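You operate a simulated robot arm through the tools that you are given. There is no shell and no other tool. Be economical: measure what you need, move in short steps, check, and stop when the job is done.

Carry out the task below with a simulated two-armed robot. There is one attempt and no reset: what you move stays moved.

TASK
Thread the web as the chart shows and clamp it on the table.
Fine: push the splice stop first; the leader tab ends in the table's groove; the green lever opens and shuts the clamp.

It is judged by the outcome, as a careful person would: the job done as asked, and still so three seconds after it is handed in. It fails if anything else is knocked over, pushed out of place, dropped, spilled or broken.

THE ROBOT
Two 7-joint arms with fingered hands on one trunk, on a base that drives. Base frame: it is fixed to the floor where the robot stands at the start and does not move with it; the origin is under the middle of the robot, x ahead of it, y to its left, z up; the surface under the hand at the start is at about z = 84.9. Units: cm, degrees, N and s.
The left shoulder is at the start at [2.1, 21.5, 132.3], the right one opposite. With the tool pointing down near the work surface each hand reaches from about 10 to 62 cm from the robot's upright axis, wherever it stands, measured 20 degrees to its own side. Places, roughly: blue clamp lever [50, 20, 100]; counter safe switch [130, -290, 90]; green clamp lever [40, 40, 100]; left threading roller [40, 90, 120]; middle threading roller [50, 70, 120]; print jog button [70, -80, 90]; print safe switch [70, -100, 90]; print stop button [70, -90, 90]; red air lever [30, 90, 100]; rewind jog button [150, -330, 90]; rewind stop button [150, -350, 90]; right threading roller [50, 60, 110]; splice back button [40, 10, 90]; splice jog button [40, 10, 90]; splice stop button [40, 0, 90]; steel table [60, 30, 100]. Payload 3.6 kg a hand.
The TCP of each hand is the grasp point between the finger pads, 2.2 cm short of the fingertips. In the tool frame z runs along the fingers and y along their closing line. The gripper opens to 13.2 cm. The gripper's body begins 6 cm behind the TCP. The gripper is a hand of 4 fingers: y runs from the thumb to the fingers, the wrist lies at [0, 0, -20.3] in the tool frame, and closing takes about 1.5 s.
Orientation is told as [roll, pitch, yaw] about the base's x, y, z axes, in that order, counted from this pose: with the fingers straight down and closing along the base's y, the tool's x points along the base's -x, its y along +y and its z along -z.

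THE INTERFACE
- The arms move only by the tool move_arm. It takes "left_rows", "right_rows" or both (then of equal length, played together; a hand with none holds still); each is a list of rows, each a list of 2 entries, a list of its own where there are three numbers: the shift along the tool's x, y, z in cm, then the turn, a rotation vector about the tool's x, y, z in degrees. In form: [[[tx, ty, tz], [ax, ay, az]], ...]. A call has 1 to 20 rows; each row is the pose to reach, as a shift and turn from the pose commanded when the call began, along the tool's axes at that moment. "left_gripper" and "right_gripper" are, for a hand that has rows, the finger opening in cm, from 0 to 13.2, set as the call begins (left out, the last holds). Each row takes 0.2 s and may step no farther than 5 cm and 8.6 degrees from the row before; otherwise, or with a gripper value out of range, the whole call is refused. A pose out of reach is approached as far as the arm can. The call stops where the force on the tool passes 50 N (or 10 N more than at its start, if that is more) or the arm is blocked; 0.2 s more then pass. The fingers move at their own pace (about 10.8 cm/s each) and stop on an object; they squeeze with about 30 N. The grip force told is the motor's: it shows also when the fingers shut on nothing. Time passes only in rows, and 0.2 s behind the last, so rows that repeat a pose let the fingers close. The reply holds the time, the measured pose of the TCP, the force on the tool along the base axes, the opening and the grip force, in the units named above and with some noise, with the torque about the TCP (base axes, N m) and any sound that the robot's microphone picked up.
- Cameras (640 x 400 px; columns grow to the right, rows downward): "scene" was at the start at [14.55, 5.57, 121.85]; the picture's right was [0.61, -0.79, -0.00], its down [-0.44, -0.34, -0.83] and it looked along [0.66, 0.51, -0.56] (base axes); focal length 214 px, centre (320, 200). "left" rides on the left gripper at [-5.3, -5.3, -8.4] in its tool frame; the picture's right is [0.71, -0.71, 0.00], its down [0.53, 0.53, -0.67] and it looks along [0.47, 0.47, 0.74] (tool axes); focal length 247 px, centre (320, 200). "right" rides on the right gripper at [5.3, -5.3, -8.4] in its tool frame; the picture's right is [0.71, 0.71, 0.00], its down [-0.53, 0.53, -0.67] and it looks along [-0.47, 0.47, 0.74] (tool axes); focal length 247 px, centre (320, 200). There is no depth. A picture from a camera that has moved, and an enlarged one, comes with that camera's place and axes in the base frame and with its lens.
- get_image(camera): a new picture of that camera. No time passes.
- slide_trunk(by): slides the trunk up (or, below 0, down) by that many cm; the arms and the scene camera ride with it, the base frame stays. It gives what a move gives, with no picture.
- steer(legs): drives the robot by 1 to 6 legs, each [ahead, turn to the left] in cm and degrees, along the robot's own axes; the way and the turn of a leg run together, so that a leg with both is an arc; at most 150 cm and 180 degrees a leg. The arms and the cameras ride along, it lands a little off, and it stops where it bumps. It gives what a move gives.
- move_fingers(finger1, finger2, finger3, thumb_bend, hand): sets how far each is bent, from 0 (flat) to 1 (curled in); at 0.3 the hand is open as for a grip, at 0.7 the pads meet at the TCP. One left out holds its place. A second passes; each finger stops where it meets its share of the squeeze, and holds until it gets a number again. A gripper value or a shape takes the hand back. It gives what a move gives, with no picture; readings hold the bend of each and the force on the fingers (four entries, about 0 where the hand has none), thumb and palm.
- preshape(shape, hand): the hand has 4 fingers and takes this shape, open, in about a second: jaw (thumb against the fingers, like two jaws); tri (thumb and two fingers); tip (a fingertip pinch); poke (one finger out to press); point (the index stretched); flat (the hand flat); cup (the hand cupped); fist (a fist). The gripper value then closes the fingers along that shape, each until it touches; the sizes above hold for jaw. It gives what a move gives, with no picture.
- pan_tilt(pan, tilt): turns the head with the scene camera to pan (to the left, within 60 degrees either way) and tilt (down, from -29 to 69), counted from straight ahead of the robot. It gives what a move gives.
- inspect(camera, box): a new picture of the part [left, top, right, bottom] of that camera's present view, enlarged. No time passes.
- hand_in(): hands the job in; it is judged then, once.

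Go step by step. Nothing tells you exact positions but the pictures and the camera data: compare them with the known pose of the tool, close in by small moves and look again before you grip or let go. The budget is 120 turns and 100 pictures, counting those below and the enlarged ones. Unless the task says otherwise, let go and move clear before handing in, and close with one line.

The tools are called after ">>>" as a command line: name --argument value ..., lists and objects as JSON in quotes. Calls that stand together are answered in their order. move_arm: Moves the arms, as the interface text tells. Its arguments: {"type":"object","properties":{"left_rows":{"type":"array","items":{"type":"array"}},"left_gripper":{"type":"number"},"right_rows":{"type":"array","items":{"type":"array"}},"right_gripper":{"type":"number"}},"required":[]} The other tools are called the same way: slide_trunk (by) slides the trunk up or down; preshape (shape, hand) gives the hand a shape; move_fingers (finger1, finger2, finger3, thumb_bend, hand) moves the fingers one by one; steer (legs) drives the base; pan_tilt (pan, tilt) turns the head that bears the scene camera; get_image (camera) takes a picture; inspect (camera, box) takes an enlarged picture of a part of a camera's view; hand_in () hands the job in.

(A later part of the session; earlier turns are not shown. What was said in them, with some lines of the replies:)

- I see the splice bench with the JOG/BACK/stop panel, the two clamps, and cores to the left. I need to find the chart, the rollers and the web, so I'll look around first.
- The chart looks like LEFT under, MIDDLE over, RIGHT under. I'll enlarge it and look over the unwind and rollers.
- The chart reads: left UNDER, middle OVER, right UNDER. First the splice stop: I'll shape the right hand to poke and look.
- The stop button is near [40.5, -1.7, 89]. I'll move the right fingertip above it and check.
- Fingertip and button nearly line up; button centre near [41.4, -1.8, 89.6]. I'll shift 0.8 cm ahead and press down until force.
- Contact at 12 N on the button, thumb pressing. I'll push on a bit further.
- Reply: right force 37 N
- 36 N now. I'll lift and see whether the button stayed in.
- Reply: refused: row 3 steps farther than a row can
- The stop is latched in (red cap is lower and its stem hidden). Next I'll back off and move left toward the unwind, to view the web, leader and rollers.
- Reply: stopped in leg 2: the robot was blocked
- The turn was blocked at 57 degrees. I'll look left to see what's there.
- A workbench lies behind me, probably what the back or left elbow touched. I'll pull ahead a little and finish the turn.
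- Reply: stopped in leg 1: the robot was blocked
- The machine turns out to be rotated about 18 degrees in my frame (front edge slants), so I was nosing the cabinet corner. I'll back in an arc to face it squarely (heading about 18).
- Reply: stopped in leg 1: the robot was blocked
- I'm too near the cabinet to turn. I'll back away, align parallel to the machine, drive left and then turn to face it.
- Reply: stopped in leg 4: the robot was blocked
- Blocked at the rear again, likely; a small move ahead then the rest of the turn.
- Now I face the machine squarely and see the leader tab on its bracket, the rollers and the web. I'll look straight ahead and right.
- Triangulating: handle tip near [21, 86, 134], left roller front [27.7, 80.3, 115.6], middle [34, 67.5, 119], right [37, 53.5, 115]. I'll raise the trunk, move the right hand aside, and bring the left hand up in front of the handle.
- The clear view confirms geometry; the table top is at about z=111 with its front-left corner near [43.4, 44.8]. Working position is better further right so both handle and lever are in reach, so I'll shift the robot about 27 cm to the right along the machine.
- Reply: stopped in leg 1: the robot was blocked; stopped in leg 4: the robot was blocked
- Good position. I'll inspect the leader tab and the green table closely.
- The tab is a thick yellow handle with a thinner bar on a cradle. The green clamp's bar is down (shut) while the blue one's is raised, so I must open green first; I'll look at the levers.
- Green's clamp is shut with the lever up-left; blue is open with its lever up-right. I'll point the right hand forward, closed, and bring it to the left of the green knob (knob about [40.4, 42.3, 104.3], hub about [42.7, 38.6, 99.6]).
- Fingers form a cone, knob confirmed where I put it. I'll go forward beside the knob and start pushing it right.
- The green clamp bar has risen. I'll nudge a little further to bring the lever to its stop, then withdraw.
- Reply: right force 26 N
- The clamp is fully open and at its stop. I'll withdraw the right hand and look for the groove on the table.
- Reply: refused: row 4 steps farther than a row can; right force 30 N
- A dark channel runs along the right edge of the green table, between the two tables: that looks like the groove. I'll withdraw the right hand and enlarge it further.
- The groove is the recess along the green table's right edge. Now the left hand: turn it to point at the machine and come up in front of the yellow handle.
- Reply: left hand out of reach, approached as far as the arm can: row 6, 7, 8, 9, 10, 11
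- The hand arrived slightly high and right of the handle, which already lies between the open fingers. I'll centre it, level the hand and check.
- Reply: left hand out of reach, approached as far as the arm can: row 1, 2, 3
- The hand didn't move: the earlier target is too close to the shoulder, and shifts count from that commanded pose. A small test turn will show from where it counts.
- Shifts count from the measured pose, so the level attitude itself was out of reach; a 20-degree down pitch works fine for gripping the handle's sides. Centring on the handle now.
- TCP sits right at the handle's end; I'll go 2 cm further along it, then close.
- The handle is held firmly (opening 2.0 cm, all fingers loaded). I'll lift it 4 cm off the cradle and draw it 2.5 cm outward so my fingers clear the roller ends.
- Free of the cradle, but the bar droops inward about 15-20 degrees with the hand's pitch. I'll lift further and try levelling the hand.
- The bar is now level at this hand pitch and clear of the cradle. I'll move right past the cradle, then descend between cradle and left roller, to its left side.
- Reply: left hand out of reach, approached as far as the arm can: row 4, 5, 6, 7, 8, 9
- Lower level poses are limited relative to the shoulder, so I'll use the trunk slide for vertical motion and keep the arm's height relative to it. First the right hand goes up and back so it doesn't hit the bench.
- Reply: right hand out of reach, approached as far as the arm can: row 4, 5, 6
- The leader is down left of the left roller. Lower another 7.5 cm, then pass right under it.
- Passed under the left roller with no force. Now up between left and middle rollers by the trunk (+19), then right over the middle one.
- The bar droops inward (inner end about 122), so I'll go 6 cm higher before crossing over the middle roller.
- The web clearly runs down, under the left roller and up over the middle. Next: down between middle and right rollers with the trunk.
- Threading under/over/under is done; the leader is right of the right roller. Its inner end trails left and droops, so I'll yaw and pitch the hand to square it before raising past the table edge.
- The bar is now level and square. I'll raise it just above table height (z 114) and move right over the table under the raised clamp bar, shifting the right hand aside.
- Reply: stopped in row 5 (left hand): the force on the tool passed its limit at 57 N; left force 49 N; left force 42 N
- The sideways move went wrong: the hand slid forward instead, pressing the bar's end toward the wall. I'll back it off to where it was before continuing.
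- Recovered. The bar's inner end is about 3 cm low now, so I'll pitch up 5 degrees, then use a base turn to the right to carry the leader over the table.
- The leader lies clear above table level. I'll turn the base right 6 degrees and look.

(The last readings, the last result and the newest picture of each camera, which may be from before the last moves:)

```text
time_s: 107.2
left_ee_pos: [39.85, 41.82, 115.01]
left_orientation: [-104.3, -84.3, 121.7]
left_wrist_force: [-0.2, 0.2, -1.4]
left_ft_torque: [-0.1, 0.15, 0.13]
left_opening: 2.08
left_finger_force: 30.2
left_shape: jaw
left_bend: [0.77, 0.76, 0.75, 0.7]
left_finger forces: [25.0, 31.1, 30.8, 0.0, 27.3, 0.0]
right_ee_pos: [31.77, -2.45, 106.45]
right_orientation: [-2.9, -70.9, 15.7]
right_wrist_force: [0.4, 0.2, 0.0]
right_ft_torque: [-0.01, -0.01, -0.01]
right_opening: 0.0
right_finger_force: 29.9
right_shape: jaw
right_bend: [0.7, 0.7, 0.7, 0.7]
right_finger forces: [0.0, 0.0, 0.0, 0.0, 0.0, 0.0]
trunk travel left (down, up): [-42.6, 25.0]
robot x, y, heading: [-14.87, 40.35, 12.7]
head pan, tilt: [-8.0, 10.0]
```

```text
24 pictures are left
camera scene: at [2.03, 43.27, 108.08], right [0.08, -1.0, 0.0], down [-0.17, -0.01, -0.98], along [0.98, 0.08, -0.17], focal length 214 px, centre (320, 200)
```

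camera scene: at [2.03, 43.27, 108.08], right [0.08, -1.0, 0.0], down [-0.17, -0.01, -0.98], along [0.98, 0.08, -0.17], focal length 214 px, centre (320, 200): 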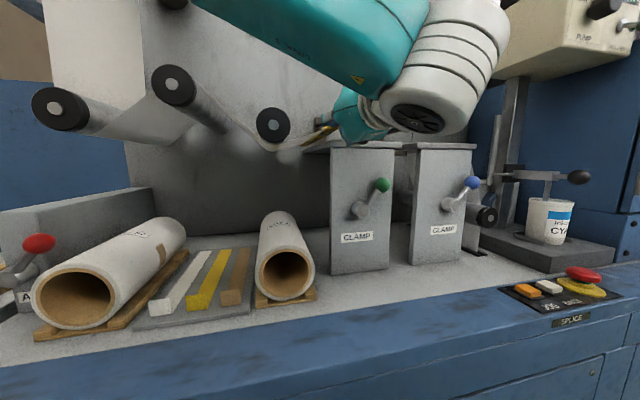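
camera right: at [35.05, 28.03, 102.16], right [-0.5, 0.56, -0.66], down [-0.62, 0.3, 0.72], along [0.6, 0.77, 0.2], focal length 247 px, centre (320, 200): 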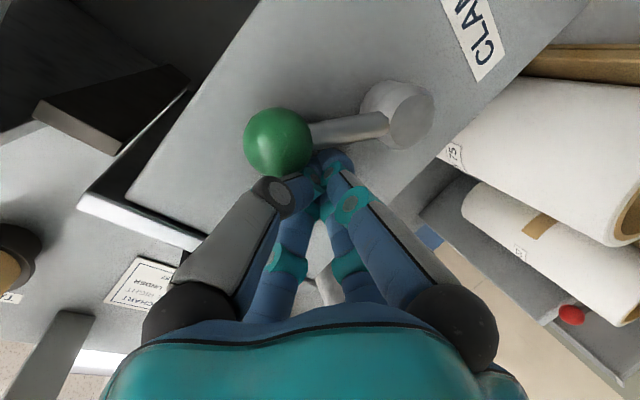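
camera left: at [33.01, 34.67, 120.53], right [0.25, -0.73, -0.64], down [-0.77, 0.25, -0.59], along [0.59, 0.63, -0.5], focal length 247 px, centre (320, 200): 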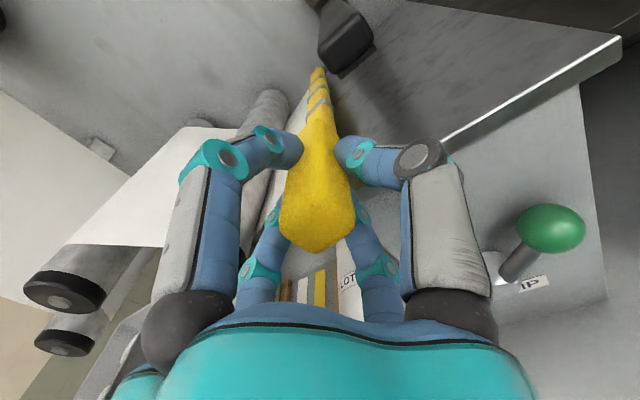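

Bar is level over the table's left part with the clamp bar ahead. I'll lower 0.8 cm to pass under it and turn another 7 degrees.

>>> slide_trunk --by -0.8

>>> steer --legs '[[0, -7]]'

>>> get_image --camera "left"

```text
time_s: 107.8
left_ee_pos: [40.5, 43.18, 113.4]
left_orientation: [-92.7, -84.4, 111.7]
left_wrist_force: [0.8, 0.2, -0.2]
left_ft_torque: [-0.02, 0.05, 0.0]
left_opening: 2.09
left_finger_force: 29.8
left_shape: jaw
left_bend: [0.77, 0.76, 0.75, 0.7]
left_finger forces: [25.1, 29.8, 29.9, 0.0, 28.0, 0.0]
right_ee_pos: [31.64, -2.62, 105.78]
right_orientation: [-2.9, -70.9, 15.7]
right_wrist_force: [-0.7, -0.4, 0.3]
right_ft_torque: [0.0, -0.01, 0.02]
right_opening: 0.01
right_finger_force: 29.8
right_shape: jaw
right_bend: [0.7, 0.7, 0.7, 0.7]
right_finger forces: [0.0, 0.1, 0.0, 0.1, 0.0, 0.0]
trunk travel left (down, up): [-41.8, 25.8]
robot x, y, heading: [-14.43, 40.58, 12.4]
head pan, tilt: [-8.0, 10.0]
```

```text
time_s: 108.8
left_ee_pos: [40.56, 36.88, 113.97]
left_orientation: [-94.9, -83.9, 107.4]
left_wrist_force: [0.4, 0.1, -0.5]
left_ft_torque: [0.0, 0.1, 0.01]
left_opening: 2.03
left_finger_force: 30.6
left_shape: jaw
left_bend: [0.77, 0.76, 0.75, 0.7]
left_finger forces: [25.5, 30.1, 30.2, 0.0, 27.0, 0.0]
right_ee_pos: [26.08, -7.81, 105.79]
right_orientation: [-2.9, -70.8, 8.7]
right_wrist_force: [0.0, -0.6, -0.4]
right_ft_torque: [0.01, 0.01, 0.02]
right_opening: 0.0
right_finger_force: 30.3
right_shape: jaw
right_bend: [0.7, 0.7, 0.7, 0.7]
right_finger forces: [0.0, 0.1, 0.0, 0.0, 0.0, 0.0]
trunk travel left (down, up): [-41.8, 25.8]
robot x, y, heading: [-15.08, 41.53, 5.4]
head pan, tilt: [-8.0, 10.0]
```

```text
23 pictures are left
camera left: at [33.3, 30.44, 119.74], right [0.17, -0.76, -0.63], down [-0.75, 0.31, -0.59], along [0.64, 0.57, -0.51], focal length 247 px, centre (320, 200)
```

left: 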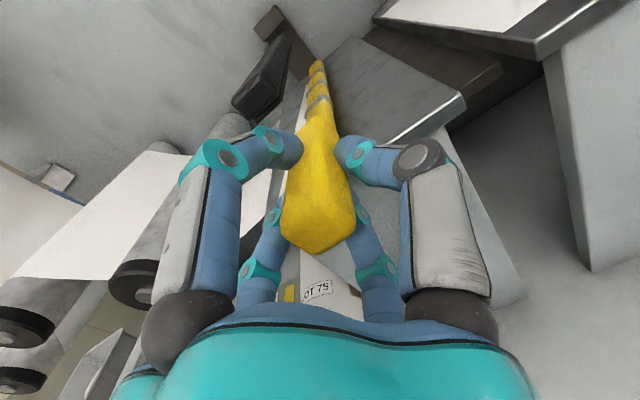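

The leader is past the clamp bar; the groove (recessed dark strip) is at v about 11 between the tables. I'll turn 5 degrees more and square the bar by yawing the wrist left.

>>> steer --legs '[[0, -5]]'

>>> move_arm --left_rows '[[[0, 0, 0], [-5, 0, 0]], [[0, 0, 0], [-10, 0, 0]]]'

>>> get_image --camera "left"

```text
time_s: 109.7
left_ee_pos: [40.38, 32.71, 114.08]
left_orientation: [-93.8, -83.6, 101.9]
left_wrist_force: [-0.2, 0.3, -1.1]
left_ft_torque: [0.0, 0.13, 0.02]
left_opening: 2.05
left_finger_force: 30.0
left_shape: jaw
left_bend: [0.77, 0.76, 0.75, 0.7]
left_finger forces: [25.7, 30.2, 30.0, 0.0, 26.8, 0.0]
right_ee_pos: [21.72, -11.17, 105.8]
right_orientation: [-2.8, -70.9, 3.7]
right_wrist_force: [0.3, -0.8, -0.4]
right_ft_torque: [0.0, 0.02, -0.02]
right_opening: 0.01
right_finger_force: 30.0
right_shape: jaw
right_bend: [0.7, 0.7, 0.7, 0.7]
right_finger forces: [0.0, 0.1, 0.1, 0.0, 0.0, 0.0]
trunk travel left (down, up): [-41.8, 25.8]
robot x, y, heading: [-14.31, 41.51, 0.7]
head pan, tilt: [-8.0, 10.0]
```

```text
time_s: 110.5
left_ee_pos: [43.9, 37.69, 115.57]
left_orientation: [-74.8, -81.0, 98.5]
left_wrist_force: [-9.9, -7.9, -14.3]
left_ft_torque: [0.0, 0.2, -0.11]
left_opening: 2.07
left_finger_force: 30.2
left_shape: jaw
left_bend: [0.77, 0.76, 0.75, 0.7]
left_finger forces: [41.7, 28.9, 34.0, 0.1, 30.0, 0.0]
right_ee_pos: [21.8, -11.36, 105.79]
right_orientation: [-2.8, -70.8, 3.6]
right_wrist_force: [0.2, 0.9, 0.2]
right_ft_torque: [0.0, 0.03, 0.0]
right_opening: 0.02
right_finger_force: 30.0
right_shape: jaw
right_bend: [0.7, 0.7, 0.7, 0.7]
right_finger forces: [0.0, 0.0, 0.0, 0.1, 0.0, 0.0]
trunk travel left (down, up): [-41.8, 25.8]
robot x, y, heading: [-14.72, 41.46, 0.4]
head pan, tilt: [-8.0, 10.0]
stopped in row 2 (left hand): the arm was blocked; the commanded pose is now the measured one
```

```text
22 pictures are left
camera left: at [38.02, 30.4, 122.05], right [0.3, -0.75, -0.59], down [-0.81, 0.13, -0.57], along [0.51, 0.65, -0.57], focal length 247 px, centre (320, 200)
```

left: 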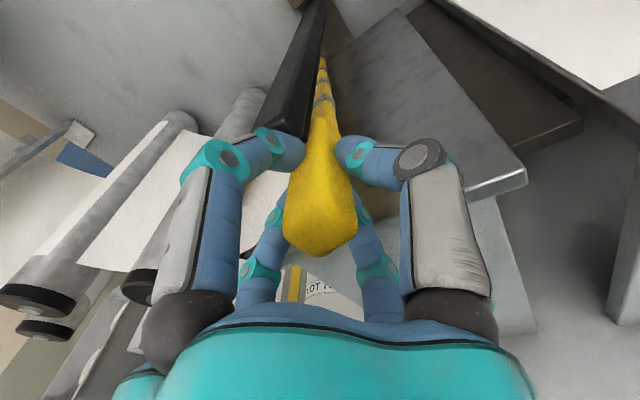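

The arm is hitting its own limits close to the body, but it's comfortable now further forward. I'll lower 1.3 cm (handle is touching the clamp bar from below) and continue right by turning the base.

>>> slide_trunk --by -1.3

>>> steer --legs '[[0, -5.5]]'

>>> get_image --camera "left"

```text
time_s: 111.0
left_ee_pos: [43.84, 38.84, 114.72]
left_orientation: [-81.4, -80.5, 106.0]
left_wrist_force: [-38.5, -30.9, 24.1]
left_ft_torque: [-0.59, 0.5, -0.15]
left_opening: 2.06
left_finger_force: 30.0
left_shape: jaw
left_bend: [0.78, 0.76, 0.73, 0.7]
left_finger forces: [55.2, 28.7, 105.3, 0.0, 28.2, 0.0]
right_ee_pos: [20.88, -11.54, 104.83]
right_orientation: [-2.6, -71.3, 3.3]
right_wrist_force: [0.5, 0.6, 0.1]
right_ft_torque: [0.03, 0.01, -0.03]
right_opening: 0.0
right_finger_force: 29.9
right_shape: jaw
right_bend: [0.7, 0.7, 0.7, 0.7]
right_finger forces: [0.0, 0.1, 0.1, 0.0, 0.1, 0.0]
trunk travel left (down, up): [-40.6, 27.0]
robot x, y, heading: [-14.77, 41.47, 0.3]
head pan, tilt: [-8.0, 10.0]
stopped: the force on the tool passed its limit at 54 N (the readings are from after the stop); the commanded pose is now the measured one
```

```text
time_s: 112.0
left_ee_pos: [44.51, 33.65, 114.27]
left_orientation: [-78.4, -80.6, 98.2]
left_wrist_force: [-0.1, -0.2, 0.3]
left_ft_torque: [-0.05, 0.05, 0.01]
left_opening: 2.05
left_finger_force: 30.0
left_shape: jaw
left_bend: [0.78, 0.76, 0.73, 0.7]
left_finger forces: [26.0, 28.5, 31.8, 0.0, 28.7, 0.0]
right_ee_pos: [16.44, -14.52, 104.56]
right_orientation: [-3.0, -70.8, -1.8]
right_wrist_force: [-0.8, -0.5, -0.7]
right_ft_torque: [0.03, 0.02, -0.01]
right_opening: 0.0
right_finger_force: 29.9
right_shape: jaw
right_bend: [0.7, 0.7, 0.7, 0.7]
right_finger forces: [0.1, 0.0, 0.1, 0.1, 0.0, 0.1]
trunk travel left (down, up): [-40.6, 27.0]
robot x, y, heading: [-14.25, 41.41, -5.2]
head pan, tilt: [-8.0, 10.0]
```

```text
21 pictures are left
camera left: at [38.08, 26.8, 120.67], right [0.25, -0.77, -0.59], down [-0.79, 0.18, -0.58], along [0.55, 0.61, -0.57], focal length 247 px, centre (320, 200)
```

left: 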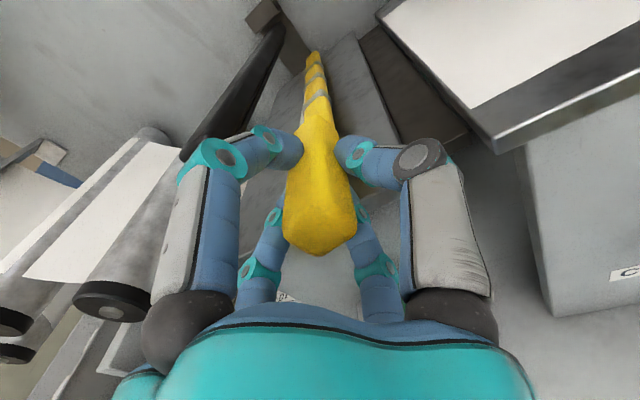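

Free again, with the leader at v about 17. One more 6-degree turn should bring it over the groove.

>>> steer --legs '[[0, -5.8]]'

>>> get_image --camera "left"

>>> pan_tilt --pan 25 --tilt 10

>>> get_image --camera "scene"

```text
time_s: 112.9
left_ee_pos: [43.65, 28.17, 114.55]
left_orientation: [-78.3, -80.5, 92.7]
left_wrist_force: [0.8, 0.0, -0.5]
left_ft_torque: [-0.02, 0.05, -0.01]
left_opening: 2.04
left_finger_force: 30.2
left_shape: jaw
left_bend: [0.78, 0.76, 0.73, 0.7]
left_finger forces: [26.1, 28.7, 31.8, 0.0, 27.0, 0.0]
right_ee_pos: [10.83, -17.38, 104.63]
right_orientation: [-3.0, -70.8, -7.5]
right_wrist_force: [-0.7, 0.5, 1.0]
right_ft_torque: [-0.02, 0.03, 0.01]
right_opening: 0.0
right_finger_force: 29.8
right_shape: jaw
right_bend: [0.7, 0.7, 0.7, 0.7]
right_finger forces: [0.0, 0.0, 0.0, 0.0, 0.1, 0.1]
trunk travel left (down, up): [-40.6, 27.0]
robot x, y, heading: [-14.65, 41.58, -10.7]
head pan, tilt: [-8.0, 10.0]
```

```text
20 pictures are left
camera left: at [36.75, 21.91, 120.89], right [0.18, -0.79, -0.58], down [-0.77, 0.25, -0.58], along [0.61, 0.56, -0.57], focal length 247 px, centre (320, 200)
```

left: 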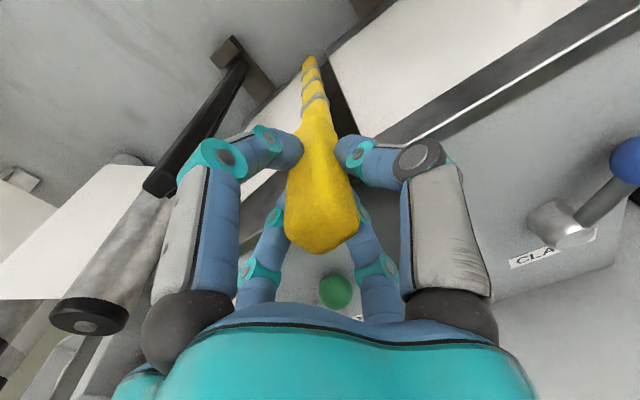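

```text
time_s: 113.9
left_ee_pos: [43.88, 28.17, 114.51]
left_orientation: [-78.0, -80.4, 92.4]
left_wrist_force: [0.1, 0.1, -1.4]
left_ft_torque: [0.04, 0.0, -0.02]
left_opening: 2.02
left_finger_force: 30.0
left_shape: jaw
left_bend: [0.78, 0.76, 0.73, 0.7]
left_finger forces: [26.1, 28.7, 31.7, 0.0, 26.9, 0.0]
right_ee_pos: [10.84, -17.51, 104.74]
right_orientation: [-3.0, -70.9, -7.4]
right_wrist_force: [0.0, 0.7, 0.8]
right_ft_torque: [-0.03, 0.0, -0.04]
right_opening: 0.01
right_finger_force: 30.1
right_shape: jaw
right_bend: [0.7, 0.7, 0.7, 0.7]
right_finger forces: [0.0, 0.0, 0.0, 0.0, 0.0, 0.0]
trunk travel left (down, up): [-40.6, 27.0]
robot x, y, heading: [-14.55, 41.52, -11.0]
head pan, tilt: [25.0, 10.0]
```

```text
19 pictures are left
camera scene: at [1.92, 42.63, 105.99], right [0.24, -0.97, 0.0], down [-0.17, -0.04, -0.98], along [0.96, 0.24, -0.17], focal length 214 px, centre (320, 200)
```

scene: 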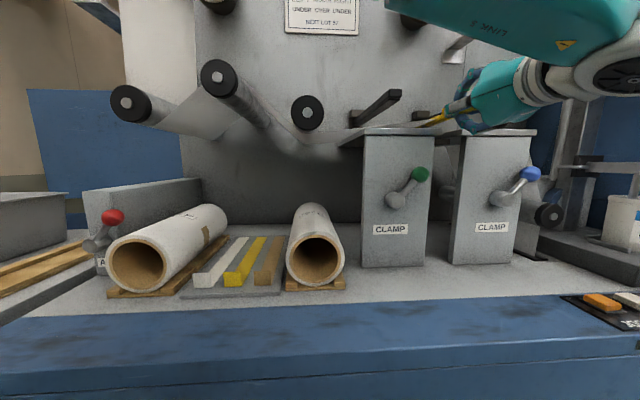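

The chart's path is visible and right: under, over, under, onto the table. The leader hangs about 1 cm left of the groove's middle; a 1.2-degree turn, then lower gently.

>>> steer --legs '[[0, -1.2]]'

>>> slide_trunk --by -2

>>> get_image --camera "left"

>>> inspect --camera "scene" --box '[340, 70, 560, 200]'

```text
time_s: 114.6
left_ee_pos: [43.69, 27.16, 114.58]
left_orientation: [-78.0, -80.3, 91.5]
left_wrist_force: [0.5, 0.6, -0.7]
left_ft_torque: [0.0, 0.14, 0.15]
left_opening: 2.01
left_finger_force: 30.3
left_shape: jaw
left_bend: [0.78, 0.76, 0.73, 0.7]
left_finger forces: [25.9, 29.8, 32.5, 0.0, 26.9, 0.0]
right_ee_pos: [9.5, -17.9, 104.72]
right_orientation: [-2.9, -70.8, -8.7]
right_wrist_force: [0.2, -0.2, -0.2]
right_ft_torque: [0.0, 0.01, -0.02]
right_opening: 0.0
right_finger_force: 29.3
right_shape: jaw
right_bend: [0.7, 0.7, 0.7, 0.7]
right_finger forces: [0.0, 0.0, 0.1, 0.0, 0.0, 0.1]
trunk travel left (down, up): [-40.6, 27.0]
robot x, y, heading: [-14.5, 41.92, -12.1]
head pan, tilt: [25.0, 10.0]
```

```text
time_s: 115.3
left_ee_pos: [44.38, 28.07, 111.88]
left_orientation: [-72.8, -80.3, 87.3]
left_wrist_force: [-0.1, -0.2, -0.7]
left_ft_torque: [0.05, -0.1, -0.04]
left_opening: 2.04
left_finger_force: 29.7
left_shape: jaw
left_bend: [0.78, 0.76, 0.73, 0.7]
left_finger forces: [28.2, 27.9, 30.8, 0.0, 27.1, 0.0]
right_ee_pos: [9.49, -17.84, 102.69]
right_orientation: [-3.0, -70.8, -8.7]
right_wrist_force: [0.4, 0.0, -0.6]
right_ft_torque: [0.01, -0.01, -0.01]
right_opening: 0.0
right_finger_force: 29.7
right_shape: jaw
right_bend: [0.7, 0.7, 0.7, 0.7]
right_finger forces: [0.0, 0.0, 0.1, 0.0, 0.0, 0.1]
trunk travel left (down, up): [-38.6, 29.0]
robot x, y, heading: [-14.75, 41.64, -12.0]
head pan, tilt: [25.0, 10.0]
```

```text
18 pictures are left
camera left: at [37.53, 21.8, 118.39], right [0.17, -0.79, -0.58], down [-0.78, 0.25, -0.57], along [0.6, 0.56, -0.58], focal length 247 px, centre (320, 200)
```

left: 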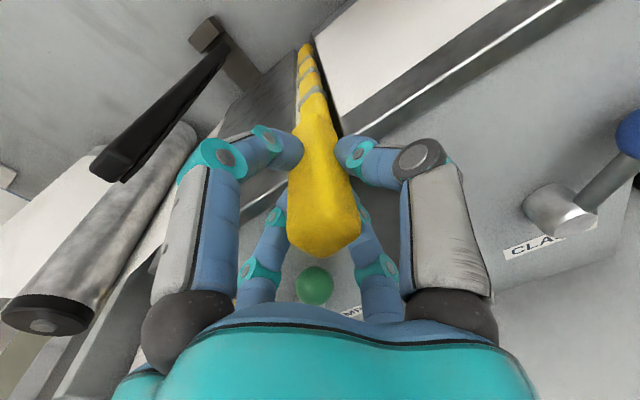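

```text
2.91 times, centred on (450, 135) of scene
camera zoom: at [1.95, 42.42, 103.93], right [0.22, -0.97, 0.0], down [-0.17, -0.04, -0.98], along [0.96, 0.22, -0.17], focal length 624 px, centre (-58, 389)
```

zoom: 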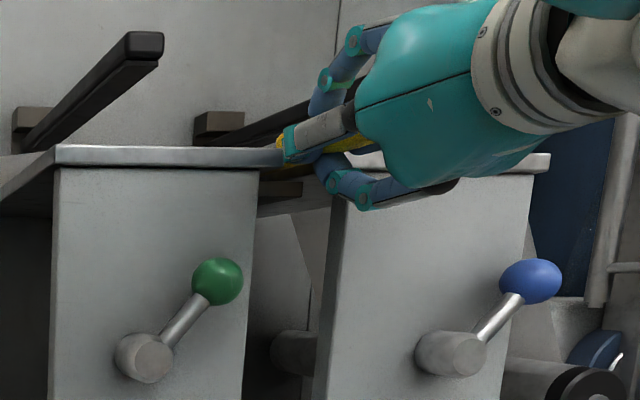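

The bar hovers at the groove, slightly left at the front. A tiny turn right and then further lowering until it touches.

>>> steer --legs '[[0, -0.6]]'

>>> slide_trunk --by -1

>>> get_image --camera "left"

>>> inspect --camera "scene" --box '[340, 70, 480, 160]'

```text
time_s: 116.0
left_ee_pos: [44.33, 27.67, 112.4]
left_orientation: [-73.3, -80.0, 87.5]
left_wrist_force: [-1.8, 11.1, -4.2]
left_ft_torque: [0.14, 0.03, 0.25]
left_opening: 2.0
left_finger_force: 30.4
left_shape: jaw
left_bend: [0.78, 0.76, 0.73, 0.7]
left_finger forces: [27.4, 31.8, 31.0, 0.0, 25.4, 0.1]
right_ee_pos: [8.87, -17.94, 102.98]
right_orientation: [-3.2, -70.9, -9.2]
right_wrist_force: [0.4, -0.1, 0.5]
right_ft_torque: [-0.02, 0.0, 0.0]
right_opening: 0.02
right_finger_force: 30.1
right_shape: jaw
right_bend: [0.7, 0.7, 0.7, 0.7]
right_finger forces: [0.1, 0.0, 0.0, 0.0, 0.1, 0.1]
trunk travel left (down, up): [-38.6, 29.0]
robot x, y, heading: [-14.48, 41.88, -12.4]
head pan, tilt: [25.0, 10.0]
```

```text
time_s: 116.6
left_ee_pos: [44.8, 28.14, 110.97]
left_orientation: [-71.6, -79.9, 86.4]
left_wrist_force: [-2.1, -2.7, 7.9]
left_ft_torque: [0.17, -0.32, -0.09]
left_opening: 2.02
left_finger_force: 29.9
left_shape: jaw
left_bend: [0.78, 0.76, 0.73, 0.7]
left_finger forces: [33.0, 26.7, 27.9, 0.0, 30.2, 0.0]
right_ee_pos: [8.68, -18.17, 101.91]
right_orientation: [-3.0, -70.9, -9.5]
right_wrist_force: [-0.4, 0.0, 0.2]
right_ft_torque: [0.02, 0.05, -0.03]
right_opening: 0.02
right_finger_force: 29.7
right_shape: jaw
right_bend: [0.7, 0.7, 0.7, 0.7]
right_finger forces: [0.1, 0.0, 0.0, 0.0, 0.1, 0.0]
trunk travel left (down, up): [-37.6, 30.0]
robot x, y, heading: [-14.73, 41.65, -12.6]
head pan, tilt: [25.0, 10.0]
```

```text
16 pictures are left
camera left: at [38.03, 21.89, 117.54], right [0.18, -0.8, -0.58], down [-0.79, 0.24, -0.57], along [0.59, 0.56, -0.58], focal length 247 px, centre (320, 200)
```

left: 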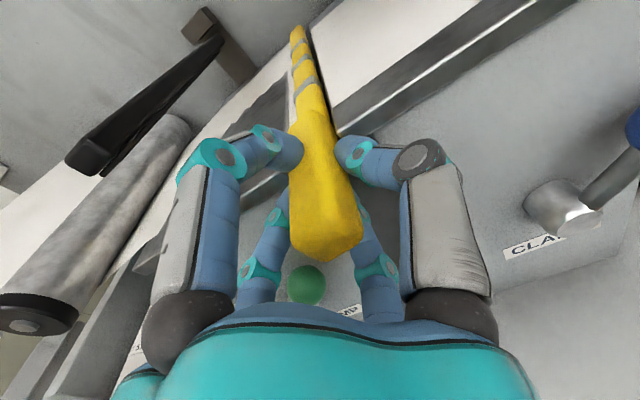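

```text
4.44 times, centred on (410, 115) of scene
camera zoom: at [1.93, 42.26, 102.92], right [0.21, -0.98, 0.0], down [-0.17, -0.04, -0.98], along [0.96, 0.21, -0.17], focal length 953 px, centre (-80, 578)
```

zoom: 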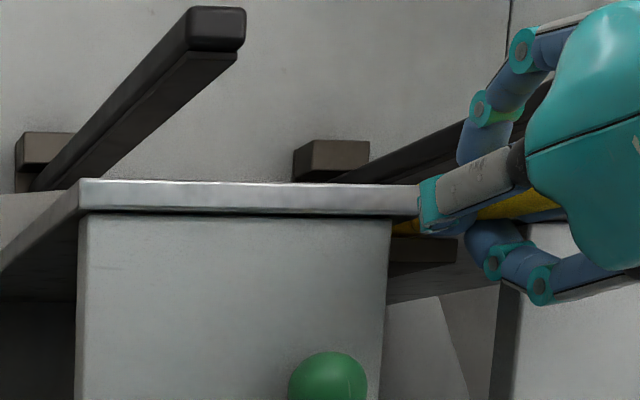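

The handle is down in the groove, lightly touching its floor; the inner end is about 2 cm high. I'll pitch the hand down a few degrees to lay it flat.

>>> move_arm --left_rows '[[[0, 0, 0], [0, 2, 0]], [[0, 0, 0], [0, 4, 0]]]'

>>> get_image --camera "left"

```text
time_s: 117.2
left_ee_pos: [44.29, 27.65, 111.14]
left_orientation: [-54.3, -78.0, 68.2]
left_wrist_force: [2.5, 10.2, 1.6]
left_ft_torque: [0.17, -0.24, 0.27]
left_opening: 2.01
left_finger_force: 30.2
left_shape: jaw
left_bend: [0.79, 0.76, 0.73, 0.7]
left_finger forces: [32.2, 29.6, 28.3, 0.0, 25.7, 0.1]
right_ee_pos: [8.86, -18.02, 101.96]
right_orientation: [-3.2, -70.9, -9.2]
right_wrist_force: [0.4, 0.6, -0.5]
right_ft_torque: [0.0, -0.03, -0.01]
right_opening: 0.0
right_finger_force: 30.3
right_shape: jaw
right_bend: [0.7, 0.7, 0.7, 0.7]
right_finger forces: [0.1, 0.0, 0.0, 0.0, 0.0, 0.1]
trunk travel left (down, up): [-37.6, 30.0]
robot x, y, heading: [-14.4, 41.74, -12.7]
head pan, tilt: [25.0, 10.0]
```

```text
14 pictures are left
camera left: at [37.82, 21.72, 118.38], right [0.12, -0.81, -0.57], down [-0.82, 0.25, -0.52], along [0.56, 0.53, -0.63], focal length 247 px, centre (320, 200)
```

left: 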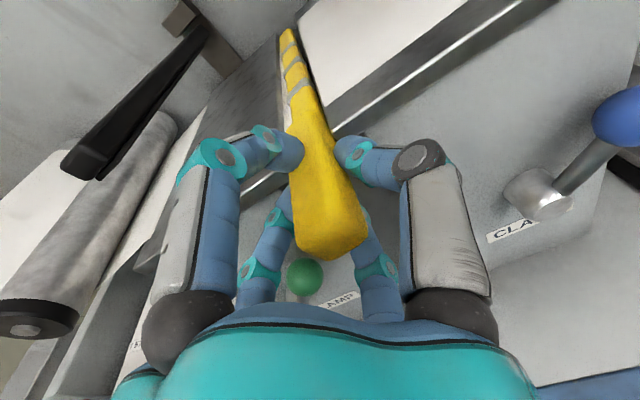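

The bar lies flat in the groove. I'll open the left hand to let it rest there, and check.

>>> move_arm --left_rows '[[[0, 0, 0], [0, 0, 0]], [[0, 0, 0], [0, 0, 0]], [[0, 0, 0], [0, 0, 0]], [[0, 0, 0], [0, 0, 0]], [[0, 0, 0], [0, 0, 0]]]' --left_gripper 9

>>> get_image --camera "left"

```text
time_s: 118.4
left_ee_pos: [44.36, 27.63, 111.38]
left_orientation: [-54.7, -78.1, 68.7]
left_wrist_force: [0.7, 0.6, -0.5]
left_ft_torque: [0.03, 0.0, -0.03]
left_opening: 8.99
left_finger_force: 0.0
left_shape: jaw
left_bend: [0.29, 0.29, 0.29, 0.68]
left_finger forces: [0.0, 0.1, 0.0, 0.0, 0.1, 0.0]
right_ee_pos: [8.78, -18.07, 101.82]
right_orientation: [-3.0, -70.8, -9.4]
right_wrist_force: [0.2, -0.7, -0.8]
right_ft_torque: [0.0, -0.02, 0.02]
right_opening: 0.0
right_finger_force: 30.1
right_shape: jaw
right_bend: [0.7, 0.7, 0.7, 0.7]
right_finger forces: [0.0, 0.1, 0.0, 0.1, 0.0, 0.0]
trunk travel left (down, up): [-37.6, 30.0]
robot x, y, heading: [-14.5, 41.54, -12.6]
head pan, tilt: [25.0, 10.0]
```

```text
13 pictures are left
camera left: at [37.82, 21.55, 118.37], right [0.12, -0.81, -0.57], down [-0.81, 0.25, -0.52], along [0.57, 0.53, -0.63], focal length 247 px, centre (320, 200)
```

left: 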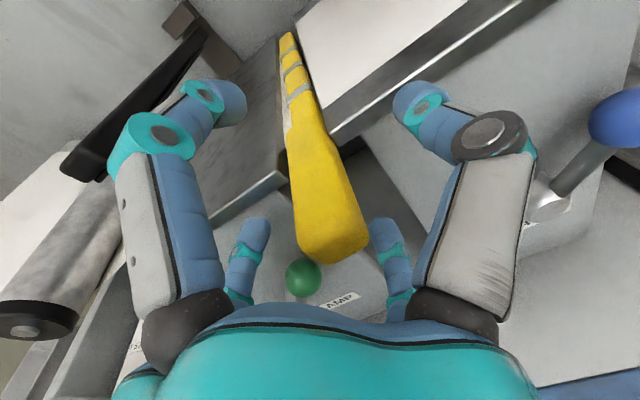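

The leader stays in the groove. I'll draw the left hand straight back off the handle.

>>> move_arm --left_rows '[[[0, 0, -2], [0, 0, 0]], [[0, 0, -4], [0, 0, 0]], [[0, 0, -6], [0, 0, 0]], [[0, 0, -8], [0, 0, 0]], [[0, 0, -10], [0, 0, 0]]]'

>>> get_image --camera "left"

```text
time_s: 119.8
left_ee_pos: [38.21, 28.97, 108.14]
left_orientation: [-32.3, -74.6, 52.1]
left_wrist_force: [-0.8, 0.2, 0.2]
left_ft_torque: [-0.03, -0.02, -0.04]
left_opening: 8.97
left_finger_force: 0.0
left_shape: jaw
left_bend: [0.29, 0.29, 0.29, 0.68]
left_finger forces: [0.1, 0.1, 0.1, 0.0, 0.0, 0.0]
right_ee_pos: [8.75, -18.07, 101.97]
right_orientation: [-2.9, -70.8, -9.5]
right_wrist_force: [-0.2, -0.5, -0.4]
right_ft_torque: [0.04, -0.02, -0.01]
right_opening: 0.01
right_finger_force: 29.8
right_shape: jaw
right_bend: [0.7, 0.7, 0.7, 0.7]
right_finger forces: [0.0, 0.0, 0.0, 0.0, 0.1, 0.0]
trunk travel left (down, up): [-37.6, 30.0]
robot x, y, heading: [-14.69, 41.5, -12.6]
head pan, tilt: [25.0, 10.0]
stopped in row 5 (left hand): the arm was blocked; the commanded pose is now the measured one
```

```text
12 pictures are left
camera left: at [33.08, 22.47, 115.94], right [0.13, -0.8, -0.58], down [-0.89, 0.17, -0.43], along [0.44, 0.57, -0.69], focal length 247 px, centre (320, 200)
```

left: 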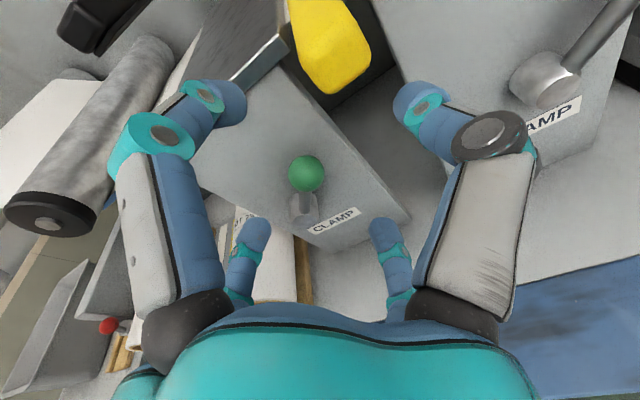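

The hand is free of the handle and the leader still sits in the groove. With the left hand closed and lowered, I'll come in right of the green knob (about [43.2, 33.9, 104]).

>>> move_arm --left_rows '[[[0, 0, 0], [0, 0, 0]], [[0, 0, 0], [0, 0, 0]], [[0, 0, 0], [0, 0, 0]], [[0, 0, 0], [0, 0, 0]], [[0, 0, 0], [0, 0, 0]], [[0, 0, 0], [0, 0, 0]]]' --left_gripper 0

>>> slide_trunk --by -3

>>> steer --legs '[[0, -1.2]]'

>>> get_image --camera "left"

```text
time_s: 121.2
left_ee_pos: [38.09, 28.79, 108.31]
left_orientation: [-32.4, -74.6, 52.1]
left_wrist_force: [0.5, -0.1, -0.6]
left_ft_torque: [0.02, 0.05, 0.0]
left_opening: 0.01
left_finger_force: 30.1
left_shape: jaw
left_bend: [0.7, 0.7, 0.7, 0.7]
left_finger forces: [0.0, 0.1, 0.0, 0.0, 0.0, 0.1]
right_ee_pos: [8.66, -18.1, 101.84]
right_orientation: [-3.0, -70.9, -9.4]
right_wrist_force: [-1.0, 0.3, 0.2]
right_ft_torque: [-0.01, 0.0, 0.0]
right_opening: 0.0
right_finger_force: 30.2
right_shape: jaw
right_bend: [0.7, 0.7, 0.7, 0.7]
right_finger forces: [0.0, 0.1, 0.0, 0.1, 0.0, 0.0]
trunk travel left (down, up): [-37.6, 30.0]
robot x, y, heading: [-14.74, 42.03, -12.8]
head pan, tilt: [25.0, 10.0]
```

```text
time_s: 121.9
left_ee_pos: [38.64, 29.63, 104.07]
left_orientation: [-27.8, -74.0, 48.8]
left_wrist_force: [0.1, -0.1, -0.4]
left_ft_torque: [0.0, -0.04, -0.01]
left_opening: 0.02
left_finger_force: 30.2
left_shape: jaw
left_bend: [0.7, 0.7, 0.7, 0.7]
left_finger forces: [0.0, 0.1, 0.1, 0.0, 0.0, 0.0]
right_ee_pos: [8.71, -18.11, 98.87]
right_orientation: [-3.1, -71.0, -9.2]
right_wrist_force: [0.7, -0.3, 0.1]
right_ft_torque: [-0.02, 0.0, 0.0]
right_opening: 0.02
right_finger_force: 29.7
right_shape: jaw
right_bend: [0.7, 0.7, 0.7, 0.7]
right_finger forces: [0.0, 0.0, 0.1, 0.0, 0.0, 0.0]
trunk travel left (down, up): [-34.6, 33.0]
robot x, y, heading: [-14.49, 42.04, -12.9]
head pan, tilt: [25.0, 10.0]
```

```text
time_s: 122.7
left_ee_pos: [38.65, 28.59, 104.53]
left_orientation: [-29.6, -74.0, 49.3]
left_wrist_force: [-1.1, -0.1, -0.5]
left_ft_torque: [-0.01, -0.01, -0.01]
left_opening: 0.0
left_finger_force: 29.9
left_shape: jaw
left_bend: [0.7, 0.7, 0.7, 0.7]
left_finger forces: [0.0, 0.0, 0.1, 0.0, 0.1, 0.0]
right_ee_pos: [7.61, -18.61, 98.85]
right_orientation: [-2.9, -70.9, -10.7]
right_wrist_force: [-0.6, 0.5, -0.4]
right_ft_torque: [0.0, 0.0, 0.01]
right_opening: 0.01
right_finger_force: 30.0
right_shape: jaw
right_bend: [0.7, 0.7, 0.7, 0.7]
right_finger forces: [0.0, 0.0, 0.0, 0.0, 0.0, 0.1]
trunk travel left (down, up): [-34.6, 33.0]
robot x, y, heading: [-14.36, 42.04, -14.1]
head pan, tilt: [25.0, 10.0]
```

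```text
11 pictures are left
camera left: at [33.66, 22.15, 112.37], right [0.12, -0.8, -0.58], down [-0.89, 0.17, -0.42], along [0.43, 0.57, -0.7], focal length 247 px, centre (320, 200)
```

left: 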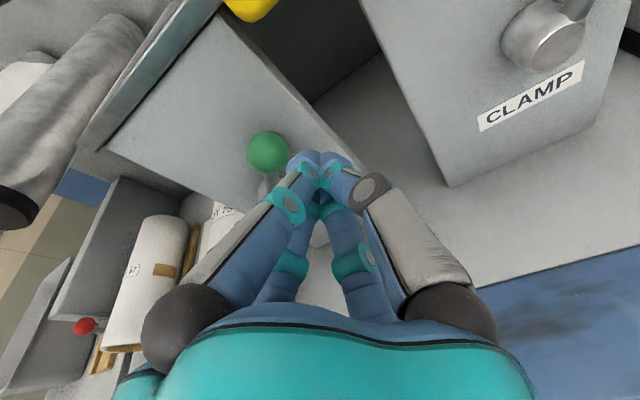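

Lined up right of the knob. Go forward 5.5 cm, then push left to shut the clamp.

>>> move_arm --left_rows '[[[0, 0, 2], [0, 0, 0]], [[0, 0, 4], [0, 0, 0]], [[0, 0, 5.5], [0, 0, 0]], [[-0.3, 2, 5.5], [0, 0, 0]], [[-0.6, 4, 5.5], [0, 0, 0]], [[-0.8, 6, 5.5], [0, 0, 0]], [[-0.8, 8, 5.5], [0, 0, 0]]]'

>>> get_image --camera "left"

```text
time_s: 124.3
left_ee_pos: [41.15, 37.96, 102.91]
left_orientation: [-29.9, -74.0, 49.6]
left_wrist_force: [0.2, -0.1, 0.2]
left_ft_torque: [0.0, -0.03, 0.02]
left_opening: 0.0
left_finger_force: 29.6
left_shape: jaw
left_bend: [0.7, 0.7, 0.7, 0.7]
left_finger forces: [0.0, 0.0, 0.0, 0.0, 0.0, 0.0]
right_ee_pos: [7.49, -18.63, 98.94]
right_orientation: [-3.0, -70.8, -10.6]
right_wrist_force: [-0.7, 0.7, -0.7]
right_ft_torque: [-0.02, 0.02, 0.01]
right_opening: 0.02
right_finger_force: 29.6
right_shape: jaw
right_bend: [0.7, 0.7, 0.7, 0.7]
right_finger forces: [0.0, 0.0, 0.0, 0.0, 0.1, 0.0]
trunk travel left (down, up): [-34.6, 33.0]
robot x, y, heading: [-14.2, 42.05, -13.8]
head pan, tilt: [25.0, 10.0]
```

```text
10 pictures are left
camera left: at [36.14, 31.61, 110.82], right [0.12, -0.8, -0.58], down [-0.89, 0.17, -0.42], along [0.43, 0.57, -0.7], focal length 247 px, centre (320, 200)
```

left: 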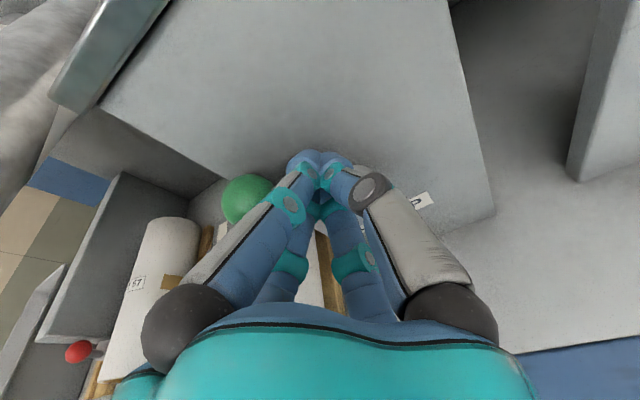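

The lever has moved left. I'll push a bit further to its stop and check the clamp bar.

>>> move_arm --left_rows '[[[0, 1, 0], [0, 0, 0]], [[0.2, 2, 0], [0, 0, 0]], [[0.4, 3, 0], [0, 0, 0]], [[0.6, 4, 0], [0, 0, 0]]]'

>>> get_image --camera "scene"

```text
time_s: 125.0
left_ee_pos: [40.44, 38.94, 103.56]
left_orientation: [-37.1, -73.8, 55.4]
left_wrist_force: [11.1, -11.6, 8.2]
left_ft_torque: [0.0, -0.23, -0.37]
left_opening: 0.0
left_finger_force: 30.3
left_shape: jaw
left_bend: [0.7, 0.7, 0.7, 0.7]
left_finger forces: [0.1, 0.0, 0.0, 0.1, 0.1, 0.1]
right_ee_pos: [7.34, -18.5, 99.04]
right_orientation: [-2.9, -70.8, -10.8]
right_wrist_force: [-0.1, 0.6, -0.3]
right_ft_torque: [-0.02, -0.01, -0.02]
right_opening: 0.04
right_finger_force: 29.9
right_shape: jaw
right_bend: [0.7, 0.7, 0.7, 0.7]
right_finger forces: [0.0, 0.0, 0.0, 0.1, 0.0, 0.0]
trunk travel left (down, up): [-34.6, 33.0]
robot x, y, heading: [-14.51, 42.18, -13.9]
head pan, tilt: [25.0, 10.0]
stopped in row 3 (left hand): the force on the tool passed its limit at 57 N (the readings are from after the stop); the commanded pose is now the measured one
```

```text
9 pictures are left
camera scene: at [2.06, 42.05, 99.81], right [0.19, -0.98, 0.0], down [-0.17, -0.03, -0.98], along [0.97, 0.19, -0.17], focal length 214 px, centre (320, 200)
```

scene: 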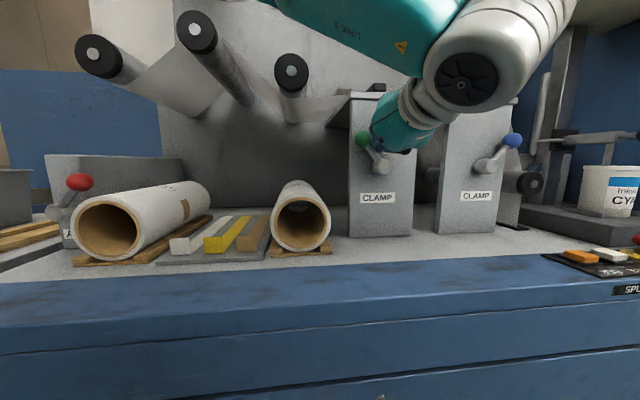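

Lever is at its left stop and the clamp bar looks down. I'll draw the hand back and inspect.

>>> move_arm --left_rows '[[[0, -1, 0], [0, 0, 0]], [[0, -1.5, -2], [0, 0, 0]], [[0, -1.5, -4], [0, 0, 0]], [[0, -1.5, -6], [0, 0, 0]]]'

>>> steer --legs '[[-6, 0]]'

>>> slide_trunk --by 25

>>> pan_tilt --pan 25 --tilt 25

>>> get_image --camera "scene"

```text
time_s: 126.0
left_ee_pos: [35.22, 35.84, 104.83]
left_orientation: [-35.0, -73.9, 53.6]
left_wrist_force: [-0.2, 0.5, 0.6]
left_ft_torque: [-0.01, -0.02, 0.01]
left_opening: 0.02
left_finger_force: 30.0
left_shape: jaw
left_bend: [0.7, 0.7, 0.7, 0.7]
left_finger forces: [0.0, 0.0, 0.1, 0.0, 0.0, 0.0]
right_ee_pos: [7.36, -18.62, 99.01]
right_orientation: [-3.0, -70.9, -10.8]
right_wrist_force: [-0.7, 0.1, 0.5]
right_ft_torque: [-0.01, 0.02, -0.03]
right_opening: 0.0
right_finger_force: 30.0
right_shape: jaw
right_bend: [0.7, 0.7, 0.7, 0.7]
right_finger forces: [0.1, 0.1, 0.0, 0.0, 0.1, 0.0]
trunk travel left (down, up): [-34.6, 33.0]
robot x, y, heading: [-14.35, 41.9, -14.0]
head pan, tilt: [25.0, 10.0]
```

```text
time_s: 126.9
left_ee_pos: [29.25, 37.47, 104.76]
left_orientation: [-35.4, -73.8, 54.0]
left_wrist_force: [-0.2, -0.1, -0.2]
left_ft_torque: [0.02, 0.02, 0.0]
left_opening: 0.0
left_finger_force: 30.3
left_shape: jaw
left_bend: [0.7, 0.7, 0.7, 0.7]
left_finger forces: [0.1, 0.0, 0.0, 0.0, 0.1, 0.0]
right_ee_pos: [1.55, -17.13, 99.06]
right_orientation: [-3.0, -70.9, -10.7]
right_wrist_force: [0.8, -0.2, -0.4]
right_ft_torque: [-0.01, -0.02, 0.01]
right_opening: 0.0
right_finger_force: 30.1
right_shape: jaw
right_bend: [0.7, 0.7, 0.7, 0.7]
right_finger forces: [0.0, 0.0, 0.0, 0.0, 0.0, 0.0]
trunk travel left (down, up): [-34.6, 33.0]
robot x, y, heading: [-20.4, 43.37, -14.0]
head pan, tilt: [25.0, 10.0]
```

```text
time_s: 129.5
left_ee_pos: [29.46, 37.43, 129.82]
left_orientation: [-35.1, -73.8, 53.6]
left_wrist_force: [0.3, -0.6, -0.2]
left_ft_torque: [-0.01, -0.03, 0.0]
left_opening: 0.0
left_finger_force: 29.9
left_shape: jaw
left_bend: [0.7, 0.7, 0.7, 0.7]
left_finger forces: [0.0, 0.0, 0.1, 0.0, 0.0, 0.0]
right_ee_pos: [1.67, -17.31, 123.9]
right_orientation: [-2.9, -70.8, -10.8]
right_wrist_force: [0.6, 0.8, -0.1]
right_ft_torque: [0.01, 0.0, -0.03]
right_opening: 0.0
right_finger_force: 29.8
right_shape: jaw
right_bend: [0.7, 0.7, 0.7, 0.7]
right_finger forces: [0.0, 0.0, 0.0, 0.0, 0.1, 0.1]
trunk travel left (down, up): [-59.6, 8.0]
robot x, y, heading: [-20.38, 43.6, -14.1]
head pan, tilt: [25.0, 10.0]
```

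```text
time_s: 130.3
left_ee_pos: [29.46, 37.33, 129.78]
left_orientation: [-35.0, -73.7, 53.7]
left_wrist_force: [0.4, -0.7, -1.1]
left_ft_torque: [0.02, 0.0, 0.0]
left_opening: 0.01
left_finger_force: 30.0
left_shape: jaw
left_bend: [0.7, 0.7, 0.7, 0.7]
left_finger forces: [0.1, 0.0, 0.0, 0.1, 0.0, 0.0]
right_ee_pos: [1.53, -17.2, 124.04]
right_orientation: [-2.9, -70.8, -10.6]
right_wrist_force: [-0.2, 0.3, 0.4]
right_ft_torque: [0.01, 0.02, 0.01]
right_opening: 0.0
right_finger_force: 29.3
right_shape: jaw
right_bend: [0.7, 0.7, 0.7, 0.7]
right_finger forces: [0.1, 0.1, 0.0, 0.0, 0.1, 0.0]
trunk travel left (down, up): [-59.6, 8.0]
robot x, y, heading: [-20.14, 43.55, -13.6]
head pan, tilt: [25.0, 25.0]
```

```text
8 pictures are left
camera scene: at [-4.05, 43.51, 122.8], right [0.19, -0.98, 0.0], down [-0.41, -0.08, -0.91], along [0.89, 0.17, -0.42], focal length 214 px, centre (320, 200)
```

scene: 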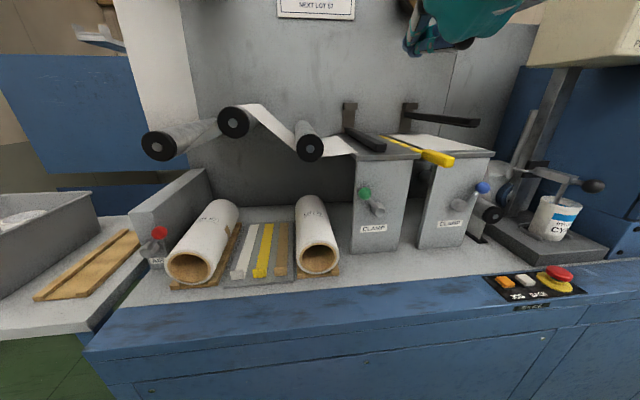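

>>> inspect --camera "scene" --box '[320, 95, 480, 195]'

>>> inspect --camera "scene" --box '[120, 80, 360, 230]'

```text
4.00 times, centred on (400, 145) of scene
camera zoom: at [-4.05, 43.51, 122.8], right [0.19, -0.98, 0.0], down [-0.41, -0.08, -0.91], along [0.89, 0.17, -0.42], focal length 858 px, centre (0, 420)
```

zoom: 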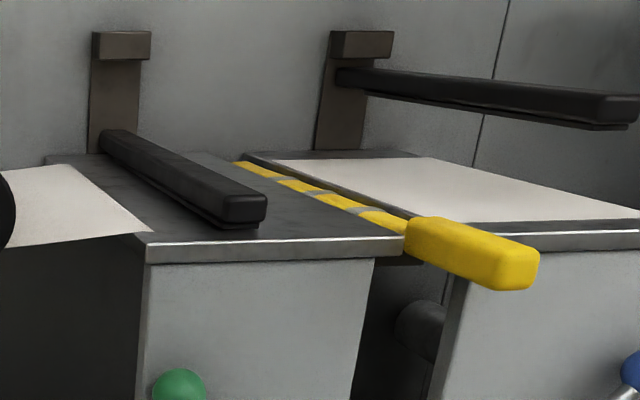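

```text
2.67 times, centred on (240, 155) of scene
camera zoom: at [-4.05, 43.51, 122.8], right [0.19, -0.98, 0.0], down [-0.41, -0.08, -0.91], along [0.89, 0.17, -0.42], focal length 572 px, centre (533, 320)
```

zoom: 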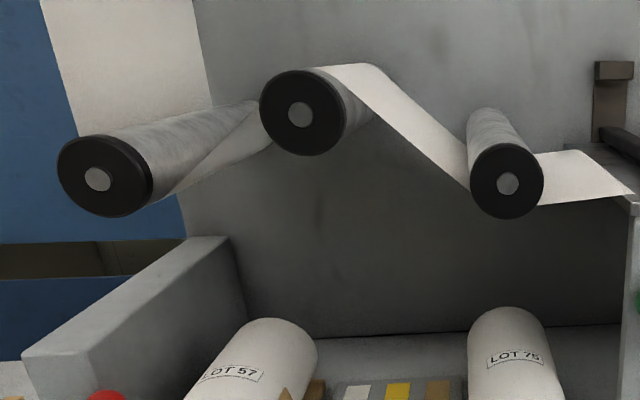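

The web runs under left, over middle and under right. The yellow leader lies in the groove, the green clamp bar is down, and both hands are clear. One last check that the stop button is still in.

>>> inspect --camera "scene" --box '[470, 250, 600, 320]'

```text
4.92 times, centred on (535, 285) of scene
camera zoom: at [-4.05, 43.51, 122.8], right [0.19, -0.98, 0.0], down [-0.41, -0.08, -0.91], along [0.89, 0.17, -0.42], focal length 1056 px, centre (-738, -218)
```

zoom: 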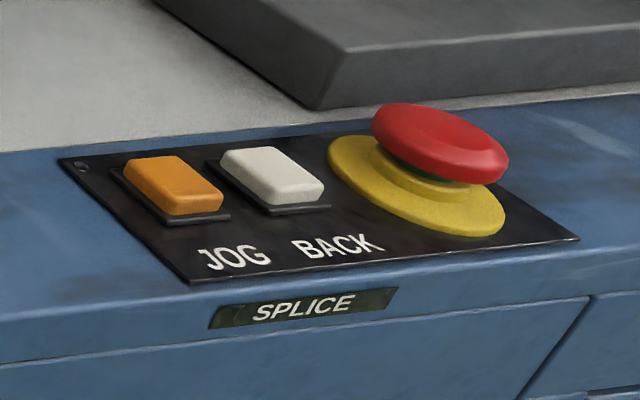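

The stop cap has stayed lower than before the press and everything is in place, so I'm handing the job in.

>>> hand_in

```text
The job is handed in.
```

I pushed the splice stop first, then threaded the web under the left roller, over the middle and under the right. The leader tab lies in the table's groove, the green lever has shut the clamp, and both hands are clear.
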